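You operate a simulated robot arm through the tools that you are given. There is no shell and no other tool. Be economical: measure what you need, move in short steps, check, and stop when the job is done.

Carry out the task below with a simulated robot arm. There is one attempt and no reset: what you move stays moved.

TASK
Take the dishwasher tablet and put it on top of the butter pack.
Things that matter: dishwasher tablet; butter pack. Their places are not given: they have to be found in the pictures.

Only the result counts: the job must be done as asked and must still hold three seconds after the hand-in. Knocking over, shifting, dropping, spilling or breaking anything else fails it.

THE ROBOT
A 6-joint arm with a two-finger parallel gripper, fixed in place. Base frame: the origin is at the foot of the arm, x ahead of it, y to its left, z up; the work surface is at about z = 0. Readings come in m, degrees, newtons and seconds.
With the tool pointing down near the work surface it reaches from about 0.14 to 0.58 m from the base axis. Its first joint turns from -66.0 to 66.0 degrees. Payload 2.1 kg.
Tool frame: the origin (TCP) lies between the finger pads and is the grasp point; the fingertips stand 0.03 m ahead of it; z points along the fingers, y is the line along which they close. The gripper opens to 0.094 m. The fingers are 0.028 m wide and 0.01 m thick; the gripper's body (0.05 by 0.096 m) begins 0.055 m behind the TCP.
Orientation is that of the tool frame in the base frame, as [roll, pitch, yaw] about the fixed x, y, z axes, in that order (R = Rz(yaw) Ry(pitch) Rx(roll)). With the fingers straight down and closing along the base's y, the tool's x points along the base's -x, its y along +y and its z along -z.

THE INTERFACE
- The arm moves only by the tool play_rows. Its argument "series" is a list that holds one entry, the list of rows, each a list of 7 numbers: the shift along the tool's x, y, z in m, then the turn, a rotation vector about the tool's x, y, z in degrees, then the gripper command, from -1 (shut) to 1 (fully open), values between in proportion. In form: [[[tx, ty, tz, ax, ay, az, jaw], ...]]. A call has 1 to 12 rows; each row is the pose to reach, as a shift and turn from the pose commanded when the call began, along the tool's axes at that moment. Rows are played at 5 a second. More than 0.05 m and 8.6 degrees between two rows, or a gripper value outside its range, and nothing of the call is played. A pose out of reach is approached as far as the arm can. The call stops where the force on the tool passes 40 N (or 10 N more than at its start, if that is more) or the arm is blocked; 0.2 s more then pass. The fingers move at their own pace (about 0.072 m/s each) and stop on an object; they squeeze with about 37 N. The grip force told is the motor's: it shows also when the fingers shut on nothing. Time passes only in rows, and 0.2 s behind the last, so rows that repeat a pose let the fingers close. It gives the time, the measured TCP pose, the force on the tool (base axes), the opening and the grip force at its end, in the units of the frame above (readings bear some noise), and new pictures: "show" is both (left out), scene, wrist or none.
- Cameras (640 x 400 px; columns grow to the right, rows downward): "scene" is fixed at [0.058, -0.3682, 0.4977]; the picture's right is [0.78, -0.63, 0.00], its down [-0.28, -0.34, -0.90] and it looks along [0.56, 0.70, -0.44] (base axes); focal length 310 px, centre (320, 200). "wrist" rides on the gripper at [0.076, 0.014, -0.103] in the tool frame; the picture's right is [-0.18, 0.98, 0.00], its down [-0.75, -0.14, -0.64] and it looks along [-0.63, -0.12, 0.77] (tool axes); focal length 243 px, centre (320, 200).
- locate(camera, pixels): for up to 12 pixels [column, row] of the newest picture of that camera ("zoom" is the newest enlarged one), the place [x, y, z] in the base frame of the surface seen there, good to about 0.003 m. No time passes.
- inspect(camera, box): a new picture of the part [left, top, right, bottom] of that camera's present view, enlarged. No time passes.
- sign_off(): hands the job in; it is judged then, once.

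Go step by step. Measure first, check grasps and placings, and put right what went wrong. The budget is 60 turns and 170 pictures, counting those below and the enlarged ones. Unless the task says otherwise, let go and move clear before handing in, and close with one line.

The tools are called after "Call:" as name(argument=value, ...) on one line, values as JSON. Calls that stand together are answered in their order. play_rows: Moves the arm, as the interface text tells. Its arguments: {"type":"object","properties":{"series":{"type":"array","items":{"type":"array","items":{"type":"array","items":{"type":"number"}}}},"show":{"type":"string","enum":["both","scene","wrist","none"]}},"required":["series"]} The other tools are called the same way: locate (camera, pixels) gives the place of the surface under pixels of a picture; inspect (camera, box) takes an enlarged picture of a part of a camera's view; sign_off () hands the job in.

At the start:

```text
time_s: 0.0
ee_pos: [0.3307, 0.1998, 0.2959]
ee_rot: [179.9, 0.1, -180.0]
wrist_force: [0.4, 0.5, 0.8]
width: 0.0939
grasp_force: 0.0
```

scene: 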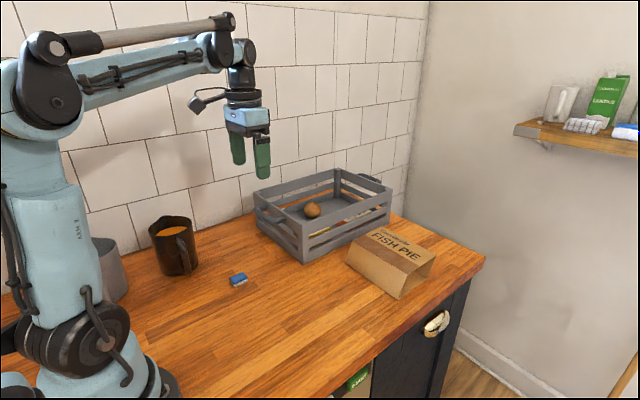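
wrist: 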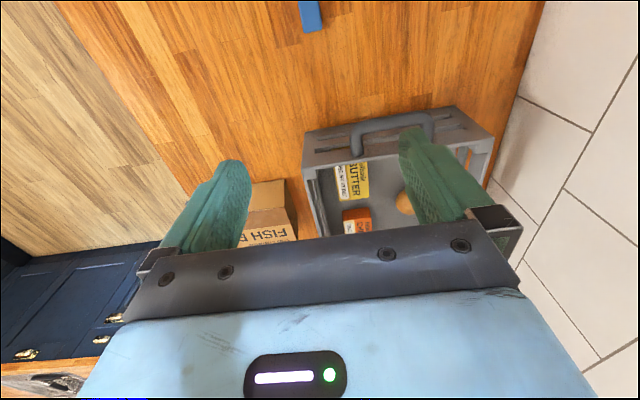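

The scene shows a blue tablet near scene pixel (238,280). The wrist view shows a butter pack inside the crate near (352,180). I'll enlarge both and measure them.

Call:
inspect(camera="wrist", box=[290, 90, 510, 250])

Call:
locate(camera="wrist", pixels=[[352, 180], [340, 168], [366, 164], [340, 200], [367, 197], [357, 220], [403, 203], [385, 180], [310, 150], [490, 145], [310, 200], [310, 16]])

Call:
inspect(camera="scene", box=[210, 260, 270, 298])

Call:
locate(camera="scene", pixels=[[230, 276], [242, 273], [247, 280], [234, 286], [238, 277], [255, 195], [303, 262], [391, 190], [333, 168], [312, 210]])

```text
2.50 times, centred on (400, 170) of wrist
```

zoom: 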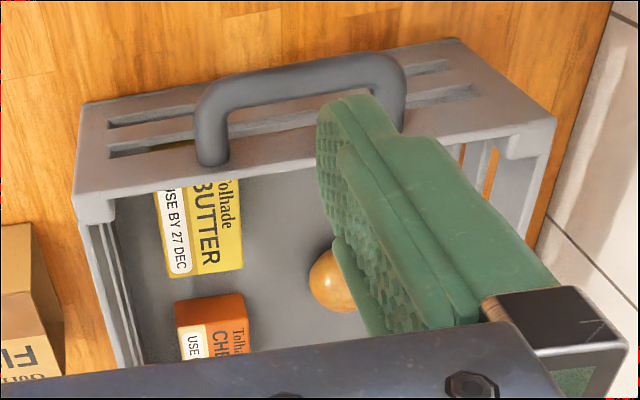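

```text
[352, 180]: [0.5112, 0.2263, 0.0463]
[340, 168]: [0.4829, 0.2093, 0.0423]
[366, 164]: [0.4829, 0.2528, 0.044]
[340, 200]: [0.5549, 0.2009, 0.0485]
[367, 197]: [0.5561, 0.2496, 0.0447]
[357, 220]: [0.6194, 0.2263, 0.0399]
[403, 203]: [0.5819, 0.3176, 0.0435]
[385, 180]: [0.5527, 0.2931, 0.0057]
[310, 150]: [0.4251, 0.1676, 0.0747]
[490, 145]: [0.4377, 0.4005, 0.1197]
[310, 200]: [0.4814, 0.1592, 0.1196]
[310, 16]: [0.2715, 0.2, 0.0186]
```

```text
10.53 times, centred on (240, 279) of scene
```

zoom: 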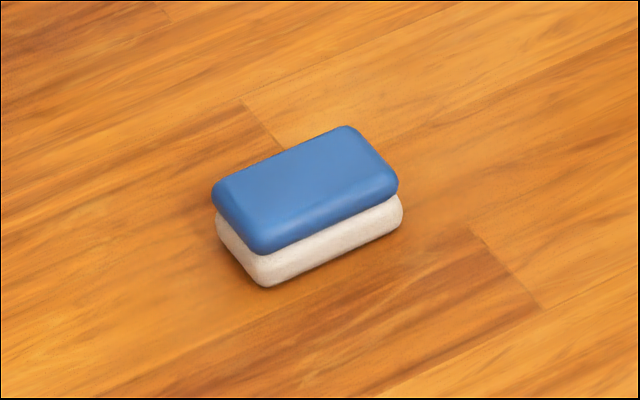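

```text
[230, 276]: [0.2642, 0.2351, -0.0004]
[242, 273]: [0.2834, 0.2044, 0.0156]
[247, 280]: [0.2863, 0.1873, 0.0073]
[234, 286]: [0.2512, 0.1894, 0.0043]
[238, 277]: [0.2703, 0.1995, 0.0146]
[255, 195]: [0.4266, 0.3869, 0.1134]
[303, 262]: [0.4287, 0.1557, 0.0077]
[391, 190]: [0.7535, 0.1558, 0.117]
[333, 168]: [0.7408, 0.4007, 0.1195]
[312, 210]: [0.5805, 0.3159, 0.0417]
```

The tablet is at about (0.27, 0.20), with its top at z≈0.015. The butter top is at about z=0.045 inside the crate, whose rim is at 0.12. I'll measure the tablet corners and handle more exactly.

Call:
locate(camera="zoom", pixels=[[225, 190], [345, 133], [388, 183], [262, 240], [305, 187], [265, 275], [395, 215]])

Call:
locate(camera="wrist", pixels=[[366, 127], [390, 116], [400, 117], [365, 150], [430, 120], [420, 112], [345, 164], [390, 160], [305, 140], [495, 135], [320, 168], [340, 165]])

```text
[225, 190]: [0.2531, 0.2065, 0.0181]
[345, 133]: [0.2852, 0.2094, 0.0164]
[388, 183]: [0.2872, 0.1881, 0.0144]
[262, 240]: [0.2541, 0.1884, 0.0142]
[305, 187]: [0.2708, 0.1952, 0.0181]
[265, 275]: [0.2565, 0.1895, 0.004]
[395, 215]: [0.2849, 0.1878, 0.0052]
```

```text
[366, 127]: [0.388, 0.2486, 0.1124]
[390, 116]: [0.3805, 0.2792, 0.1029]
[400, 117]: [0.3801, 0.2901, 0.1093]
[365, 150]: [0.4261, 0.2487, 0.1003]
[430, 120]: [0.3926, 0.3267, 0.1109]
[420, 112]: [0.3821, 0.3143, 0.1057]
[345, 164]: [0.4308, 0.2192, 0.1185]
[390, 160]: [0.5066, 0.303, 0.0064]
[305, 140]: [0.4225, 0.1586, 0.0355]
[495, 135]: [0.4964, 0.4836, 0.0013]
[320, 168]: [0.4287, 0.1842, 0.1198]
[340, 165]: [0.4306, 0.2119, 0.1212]
```

The tablet is centred at about (0.270, 0.198) with its long side along x, so closing along y suits it without turning. I'll move above it and come down to z≈0.09.

Call:
play_rows(series=[[[0.03, 0, 0.03, 0, 0, 0, 1], [0.0605, -0.001, 0.06, 0, 0, 0, 1], [0.0605, -0.001, 0.1, 0, 0, 0, 1], [0.0605, -0.001, 0.14, 0, 0, 0, 1], [0.0605, -0.001, 0.18, 0, 0, 0, 1], [0.0605, -0.001, 0.206, 0, 0, 0, 1], [0.0605, -0.001, 0.206, 0, 0, 0, 1]]])

```text
time_s: 1.6
ee_pos: [0.2698, 0.1989, 0.0889]
ee_rot: [179.9, 0.1, -180.0]
wrist_force: [0.5, 0.2, -0.4]
width: 0.094
grasp_force: 0.0
```

scene: 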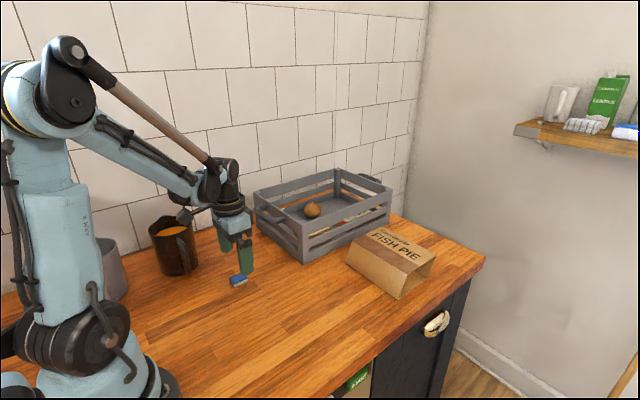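
wrist: 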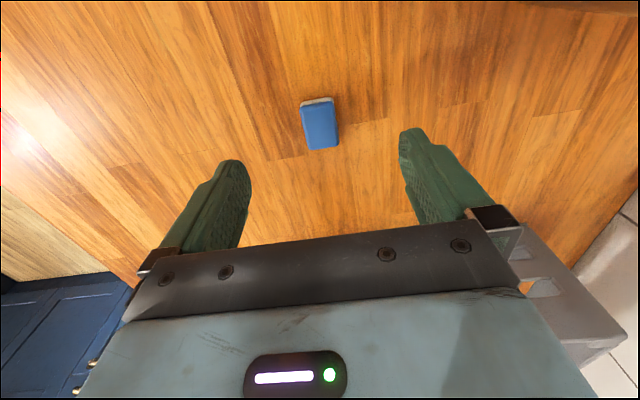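

The tablet at wrist (320,123) is centred between the fingers. I'll go down to z≈0.036 (tips about 6 mm above the table) and close.

Call:
play_rows(series=[[[0, 0, 0.03, 0, 0, 0, 1], [0, 0, 0.053, 0, 0, 0, 1], [0, 0, 0.053, 0, 0, 0, 1], [0, 0, 0.053, 0, 0, 0, 0], [0, 0, 0.053, 0, 0, 0, -0.4], [0, 0, 0.053, 0, 0, 0, -1], [0, 0, 0.053, 0, 0, 0, -1], [0, 0, 0.053, 0, 0, 0, -1]]])

```text
time_s: 3.4
ee_pos: [0.271, 0.2001, 0.0361]
ee_rot: [179.9, 0.1, 179.9]
wrist_force: [0.6, 1.1, 0.3]
width: 0.0251
grasp_force: 37.0
```

scene: 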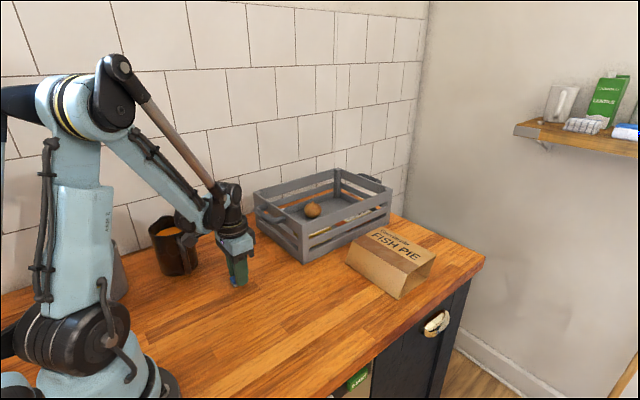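
wrist: 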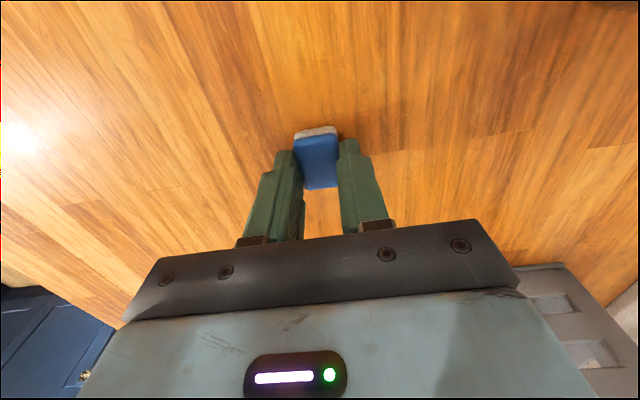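

The tablet is held at a width of 0.025. I'll lift it and move toward the crate to see the butter better.

Call:
play_rows(series=[[[0, 0, 0.0, 0, 0, 0, -1], [0, 0, -0.03, 0, 0, 0, -1], [0, 0, -0.07, 0, 0, 0, -1], [0, 0, -0.11, 0, 0, 0, -1], [0, 0, -0.15, 0, 0, 0, -1], [0, 0, -0.19, 0, 0, 0, -1], [-0.04, 0.005, -0.21, 0, 0, 0, -1], [-0.08, 0.01, -0.21, 0, 0, 0, -1], [-0.12, 0.02, -0.21, 0, 0, 0, -1], [-0.16, 0.025, -0.21, 0, 0, 0, -1], [-0.18, 0.027, -0.21, 0, 0, 0, -1]]])

```text
time_s: 5.8
ee_pos: [0.4518, 0.2258, 0.2474]
ee_rot: [179.9, 0.1, 179.9]
wrist_force: [0.0, -0.2, 0.5]
width: 0.0
grasp_force: 32.4
```

scene: 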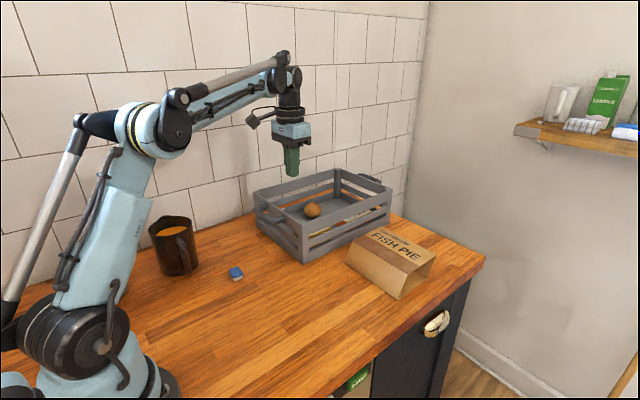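
wrist: 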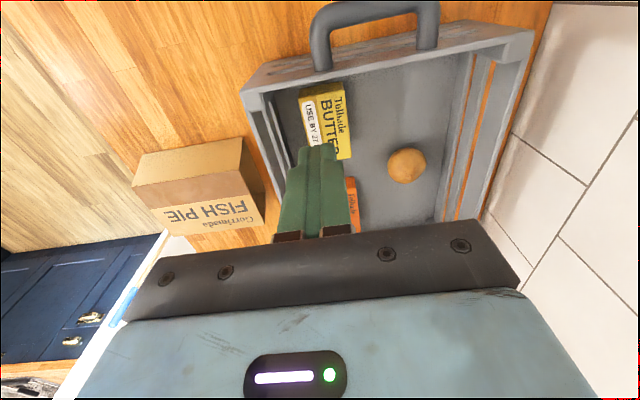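

The tablet slipped out (width 0) and now lies at scene (236,273). I'll measure it again, and the butter too while it's in view.

Call:
inspect(camera="scene", box=[206, 254, 266, 292])

Call:
locate(camera="wrist", pixels=[[305, 103], [340, 93], [350, 158], [325, 120], [302, 90], [340, 83], [310, 135], [348, 140], [320, 80], [318, 98], [320, 62], [345, 105]])

Call:
inspect(camera="wrist", box=[250, 50, 410, 250])

```text
10.53 times, centred on (236, 273) of scene
```

zoom: 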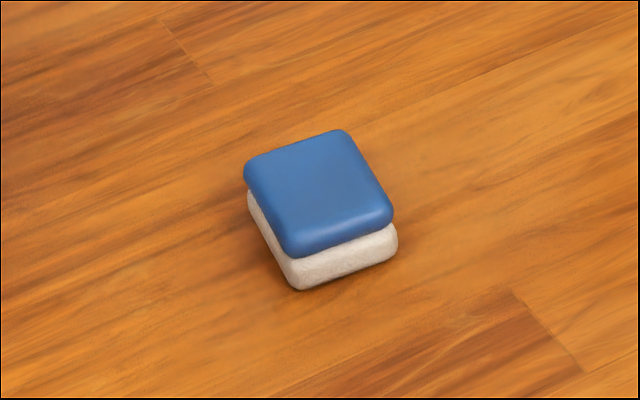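

```text
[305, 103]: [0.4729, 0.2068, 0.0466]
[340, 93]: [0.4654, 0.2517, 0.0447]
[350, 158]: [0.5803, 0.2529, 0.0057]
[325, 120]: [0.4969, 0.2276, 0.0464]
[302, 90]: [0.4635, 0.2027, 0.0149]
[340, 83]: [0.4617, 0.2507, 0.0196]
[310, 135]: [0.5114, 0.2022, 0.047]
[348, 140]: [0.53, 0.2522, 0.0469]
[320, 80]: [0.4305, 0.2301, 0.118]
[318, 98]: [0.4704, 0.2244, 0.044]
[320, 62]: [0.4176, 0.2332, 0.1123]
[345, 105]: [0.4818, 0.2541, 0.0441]
```

```text
2.00 times, centred on (330, 150) of wrist
```

zoom: 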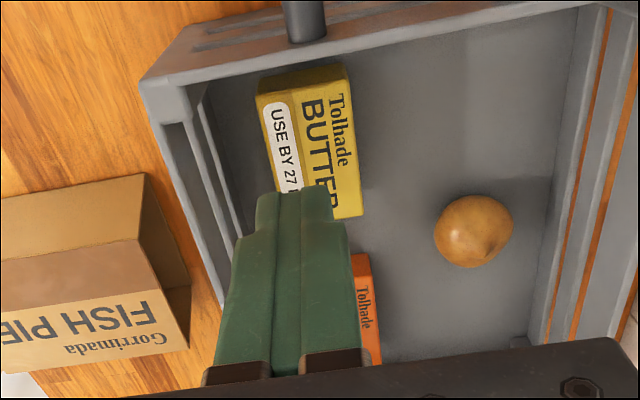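

Butter top spans x 0.465–0.56, y 0.203–0.254, z≈0.046. The tablet has turned, so I'll get its corners.

Call:
inspect(camera="scene", box=[206, 254, 266, 292])

Call:
locate(camera="zoom", pixels=[[254, 170], [340, 137], [386, 210], [297, 247], [318, 192], [300, 280], [392, 240], [298, 153], [363, 172], [342, 230], [275, 208]])

```text
10.53 times, centred on (236, 273) of scene
```

zoom: 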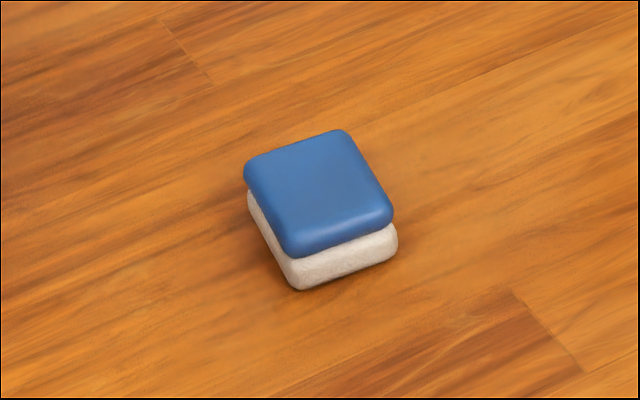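

```text
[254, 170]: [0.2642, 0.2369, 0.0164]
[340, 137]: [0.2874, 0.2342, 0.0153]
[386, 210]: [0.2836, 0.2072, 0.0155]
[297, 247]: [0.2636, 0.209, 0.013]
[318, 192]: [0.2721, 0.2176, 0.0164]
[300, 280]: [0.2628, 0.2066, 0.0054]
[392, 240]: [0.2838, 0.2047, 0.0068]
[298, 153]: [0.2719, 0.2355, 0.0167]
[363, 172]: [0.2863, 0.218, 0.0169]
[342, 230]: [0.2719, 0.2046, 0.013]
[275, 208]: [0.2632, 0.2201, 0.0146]
```

The tablet now lies with its long side nearly along y (about −5°), centred at about (0.2745, 0.222). I'll grip it by the ends, lower this time. First I'll go back above it with the jaw open.

Call:
play_rows(series=[[[0.04, -0.001, 0, 0, 0, 0, 0.3], [0.08, -0.002, 0, 0, 0, 0, 0.5], [0.12, -0.003, 0, 0, 0, 0, 0.5], [0.16, -0.004, 0, 0, 0, 2, 0.5], [0.177, -0.004, 0.02, 0, 0, 5, 0.5], [0.177, -0.004, 0.06, 0, 0, 5, 0.5], [0.177, -0.004, 0.1, 0, 0, 5, 0.5], [0.177, -0.004, 0.14, 0, 0, 5, 0.5], [0.177, -0.004, 0.165, 0, 0, 5, 0.5], [0.177, -0.004, 0.165, 0, 0, 5, 0.5]]])

```text
time_s: 8.0
ee_pos: [0.2729, 0.2228, 0.0811]
ee_rot: [180.0, 0.1, 175.0]
wrist_force: [0.4, 0.5, 0.2]
width: 0.0705
grasp_force: 0.0
```

scene: 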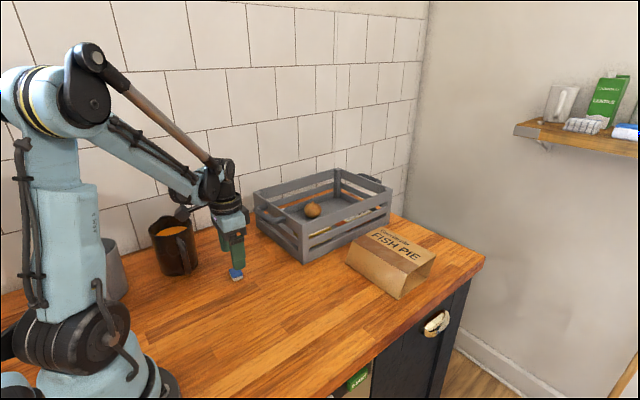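
wrist: 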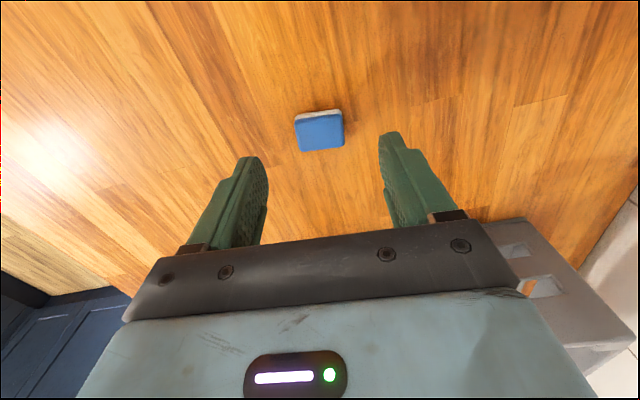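

The tablet at wrist (320,130) is centred between the fingers. I'll go down to about z=0.0315, close with a dwell, then lift slowly by 3 cm and check.

Call:
play_rows(series=[[[-0.001, 0, 0.025, 0, 0, 0, 0.5], [-0.001, 0, 0.042, 0, 0, 0, 0.5], [-0.001, 0, 0.0495, 0, 0, 0, 0.5], [-0.001, 0, 0.0495, 0, 0, 0, 0.5], [-0.001, 0, 0.0495, 0, 0, 0, 0], [-0.001, 0, 0.0495, 0, 0, 0, -1], [-0.001, 0, 0.0495, 0, 0, 0, -1], [-0.001, 0, 0.0495, 0, 0, 0, -1], [-0.001, 0, 0.0495, 0, 0, 0, -1]]], show="wrist")

Call:
play_rows(series=[[[0, 0, -0.005, 0, 0, 0, -1], [0, 0, -0.01, 0, 0, 0, -1], [0, 0, -0.02, 0, 0, 0, -1], [0, 0, -0.03, 0, 0, 0, -1]]])

```text
time_s: 10.0
ee_pos: [0.2738, 0.2232, 0.0323]
ee_rot: [179.9, 0.0, 175.0]
wrist_force: [0.0, 0.6, 0.2]
width: 0.0347
grasp_force: 36.9
```

wrist: 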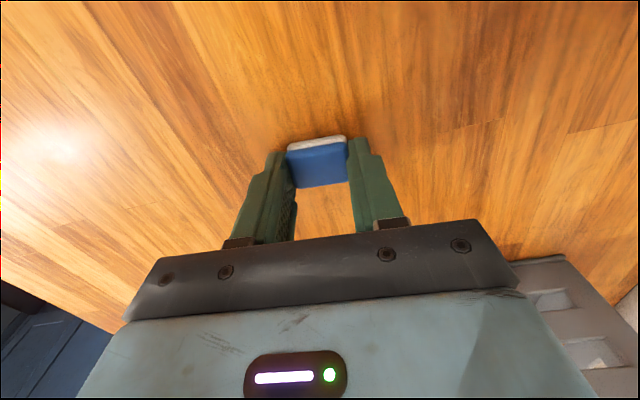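

```text
time_s: 11.0
ee_pos: [0.2756, 0.2237, 0.061]
ee_rot: [179.9, 0.2, 175.0]
wrist_force: [0.4, 0.0, -0.7]
width: 0.0349
grasp_force: 37.1
```

scene: 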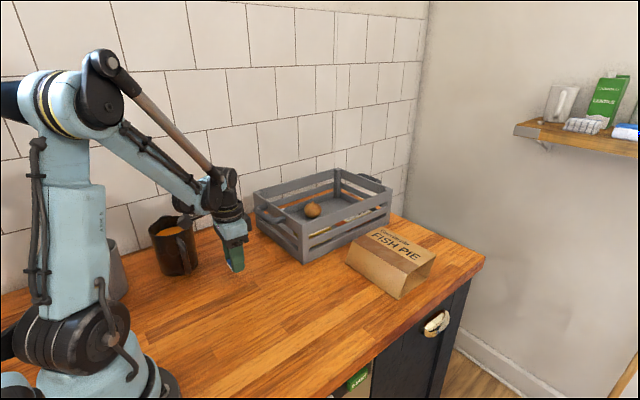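
wrist: 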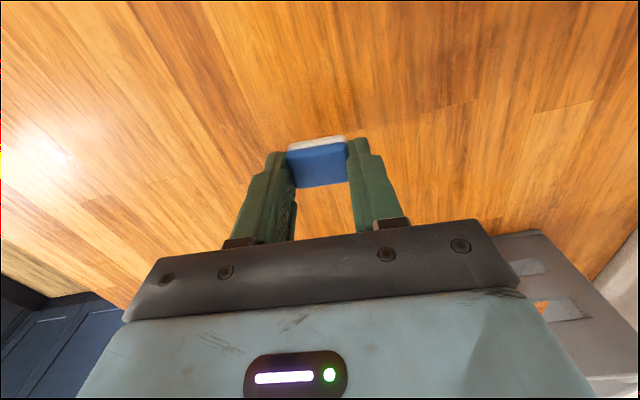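

The tablet is held with the width steady at 0.035. I'll lift gently further up, before going over anything.

Call:
play_rows(series=[[[0, 0, -0.015, 0, 0, 0, -1], [0, 0, -0.035, 0, 0, 0, -1], [0, 0, -0.055, 0, 0, 0, -1], [0, 0, -0.075, 0, 0, 0, -1], [0, 0, -0.095, 0, 0, 0, -1], [0, 0, -0.115, 0, 0, 0, -1], [0, 0, -0.13, 0, 0, 0, -1], [0, 0, -0.14, 0, 0, 0, -1], [0, 0, -0.145, 0, 0, 0, -1]]], show="wrist")

```text
time_s: 13.0
ee_pos: [0.2747, 0.2228, 0.2071]
ee_rot: [180.0, 0.0, 175.0]
wrist_force: [-0.1, -0.1, 0.0]
width: 0.0348
grasp_force: 36.5
```

wrist: 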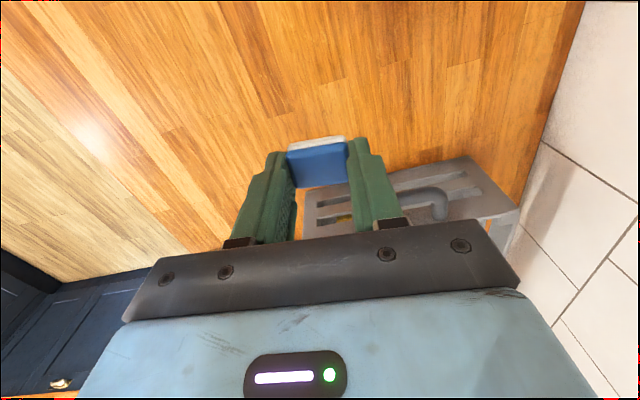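

It's still held firmly. I'll carry it smoothly above the butter, to (0.505, 0.228) at z≈0.207.

Call:
play_rows(series=[[[-0.01, 0.001, 0, 0, 0, 0, -1], [-0.03, 0.003, 0, 0, 0, 0, -1], [-0.053, 0.006, 0, 0, 0, 0, -1], [-0.077, 0.0085, 0, 0, 0, 0, -1], [-0.101, 0.011, 0, 0, 0, 0, -1], [-0.125, 0.0137, 0, 0, 0, 0, -1], [-0.149, 0.0163, 0, 0, 0, 0, -1], [-0.173, 0.019, 0, 0, 0, 0, -1], [-0.197, 0.0215, 0, 0, 0, 0, -1], [-0.216, 0.0237, 0, 0, 0, 0, -1], [-0.2292, 0.0251, 0, 0, 0, 0, -1], [-0.2292, 0.0251, 0, 0, 0, 0, -1]]])

```text
time_s: 15.6
ee_pos: [0.5052, 0.2266, 0.2084]
ee_rot: [179.8, 0.1, 175.0]
wrist_force: [-0.1, -0.6, -1.0]
width: 0.0348
grasp_force: 37.0
```

scene: 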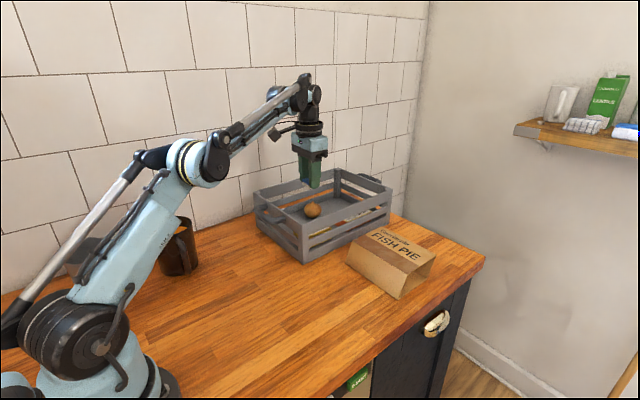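
wrist: 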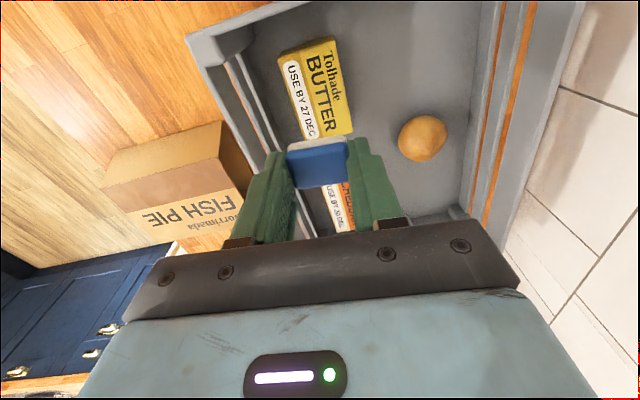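

I'm above the butter. I'll recheck the butter's extent from this view before lowering.

Call:
locate(camera="wrist", pixels=[[284, 66], [334, 45], [350, 130], [318, 134], [318, 90], [330, 110], [300, 75], [340, 80]])

Call:
inspect(camera="wrist", box=[240, 30, 400, 230])

```text
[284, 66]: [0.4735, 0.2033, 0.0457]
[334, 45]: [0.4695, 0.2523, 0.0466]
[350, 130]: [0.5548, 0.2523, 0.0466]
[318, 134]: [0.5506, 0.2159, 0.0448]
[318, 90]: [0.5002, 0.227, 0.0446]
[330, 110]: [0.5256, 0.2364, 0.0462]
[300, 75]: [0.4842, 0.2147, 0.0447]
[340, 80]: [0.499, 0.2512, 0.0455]
```

```text
2.00 times, centred on (320, 130) of wrist
```

zoom: 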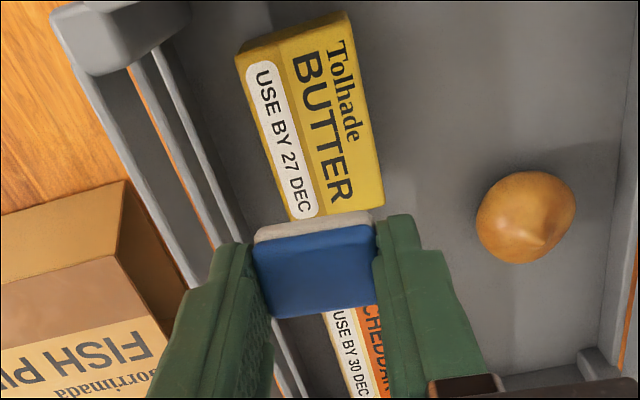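

The butter top spans x 0.47–0.556, y 0.203–0.253, z≈0.046, so I'm well aligned. I'll lower straight down to z≈0.082, then check.

Call:
play_rows(series=[[[-0.003, 0.001, 0.015, 0, 0, 0, -1], [-0.004, 0.001, 0.035, 0, 0, 0, -1], [-0.004, 0.001, 0.055, 0, 0, 0, -1], [-0.004, 0.001, 0.075, 0, 0, 0, -1], [-0.004, 0.001, 0.095, 0, 0, 0, -1], [-0.004, 0.001, 0.11, 0, 0, 0, -1], [-0.004, 0.001, 0.12, 0, 0, 0, -1], [-0.004, 0.001, 0.125, 0, 0, 0, -1], [-0.004, 0.001, 0.125, 0, 0, 0, -1]]])

```text
time_s: 17.6
ee_pos: [0.5086, 0.228, 0.0814]
ee_rot: [179.9, 0.1, 175.0]
wrist_force: [-0.3, 0.0, -0.5]
width: 0.0346
grasp_force: 37.3
```

scene: 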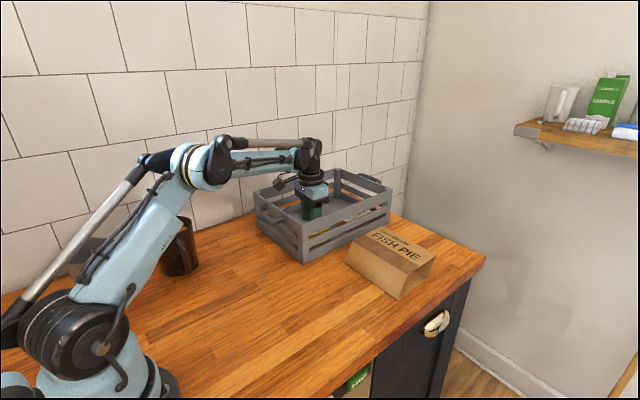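
wrist: 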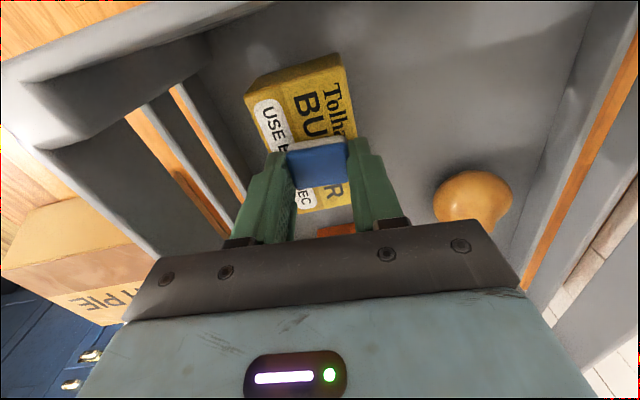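

The tablet hovers centrally over the butter. I'll creep down about 3 mm and watch the force.

Call:
play_rows(series=[[[0, 0, 0.001, 0, 0, 0, -1], [0, 0, 0.002, 0, 0, 0, -1], [0, 0, 0.003, 0, 0, 0, -1], [0, 0, 0.003, 0, 0, 0, -1]]], show="wrist")

```text
time_s: 18.6
ee_pos: [0.5089, 0.2275, 0.0792]
ee_rot: [179.9, 0.1, 175.0]
wrist_force: [-0.8, 0.2, -0.3]
width: 0.0345
grasp_force: 37.1
```

wrist: 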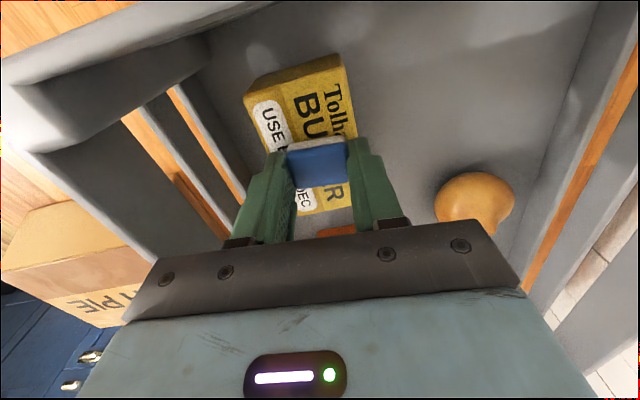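

No contact yet at z=0.079. I'll creep down another 2 mm.

Call:
play_rows(series=[[[0, 0, 0.0007, 0, 0, 0, -1], [0, 0, 0.0014, 0, 0, 0, -1], [0, 0, 0.002, 0, 0, 0, -1], [0, 0, 0.002, 0, 0, 0, -1]]], show="none")

```text
time_s: 19.6
ee_pos: [0.5093, 0.2294, 0.0776]
ee_rot: [-180.0, 0.2, 175.0]
wrist_force: [0.4, -0.3, 1.4]
width: 0.0347
grasp_force: 37.3
```

The force is perhaps just rising (1.4 N). I'll go one more millimetre.

Call:
play_rows(series=[[[0, 0, 0.0005, 0, 0, 0, -1], [0, 0, 0.001, 0, 0, 0, -1], [0, 0, 0.001, 0, 0, 0, -1]]], show="none")

```text
time_s: 20.4
ee_pos: [0.509, 0.2268, 0.0767]
ee_rot: [179.9, 0.1, 175.0]
wrist_force: [0.5, 0.9, 22.0]
width: 0.035
grasp_force: 36.8
```

There is firm contact (22 N), so the tablet is seated. I'll back off 0.7 mm, open modestly, then rise straight up.

Call:
play_rows(series=[[[0, 0, -0.0007, 0, 0, 0, -1], [0, 0, -0.0007, 0, 0, 0, -0.2], [0, 0, -0.0007, 0, 0, 0, 0.1], [0, 0, -0.0007, 0, 0, 0, 0.2], [0, 0, -0.0007, 0, 0, 0, 0.2], [0, 0, -0.015, 0, 0, 0, 0.2], [0, 0, -0.04, 0, 0, 0, 0.2], [0, 0, -0.07, 0, 0, 0, 0.2], [0, 0, -0.1, 0, 0, 0, 0.2], [0, 0, -0.13, 0, 0, 0, 0.2], [0, 0, -0.13, 0, 0, 0, 0.2]]])

```text
time_s: 22.8
ee_pos: [0.5089, 0.2285, 0.206]
ee_rot: [179.9, 0.1, 175.0]
wrist_force: [0.5, 0.1, 0.3]
width: 0.0567
grasp_force: 0.0
```

scene: 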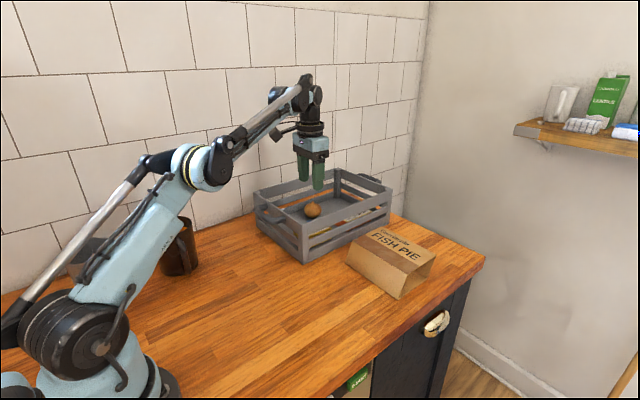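
wrist: 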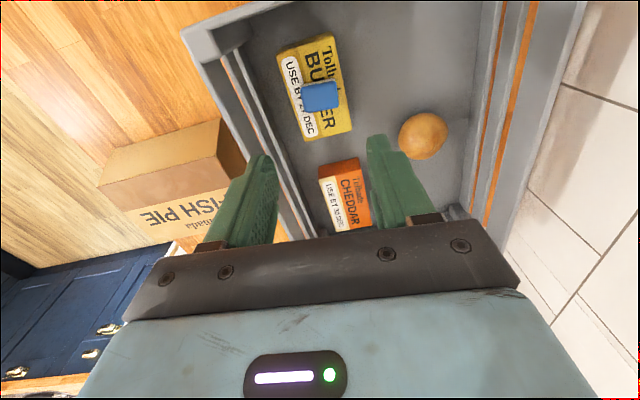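

The tablet rests flat in the middle of the butter pack, at wrist (320,96). The butter and the other things have not moved, and the gripper is clear, so I'm handing in.

Call:
sign_off()

```text
The job is handed in.
```

The dishwasher tablet is on top of the butter pack in the crate, and I've handed the job in. On the first lift the tablet slipped out and fell back to the worktop; I picked it up again with a lower grip.
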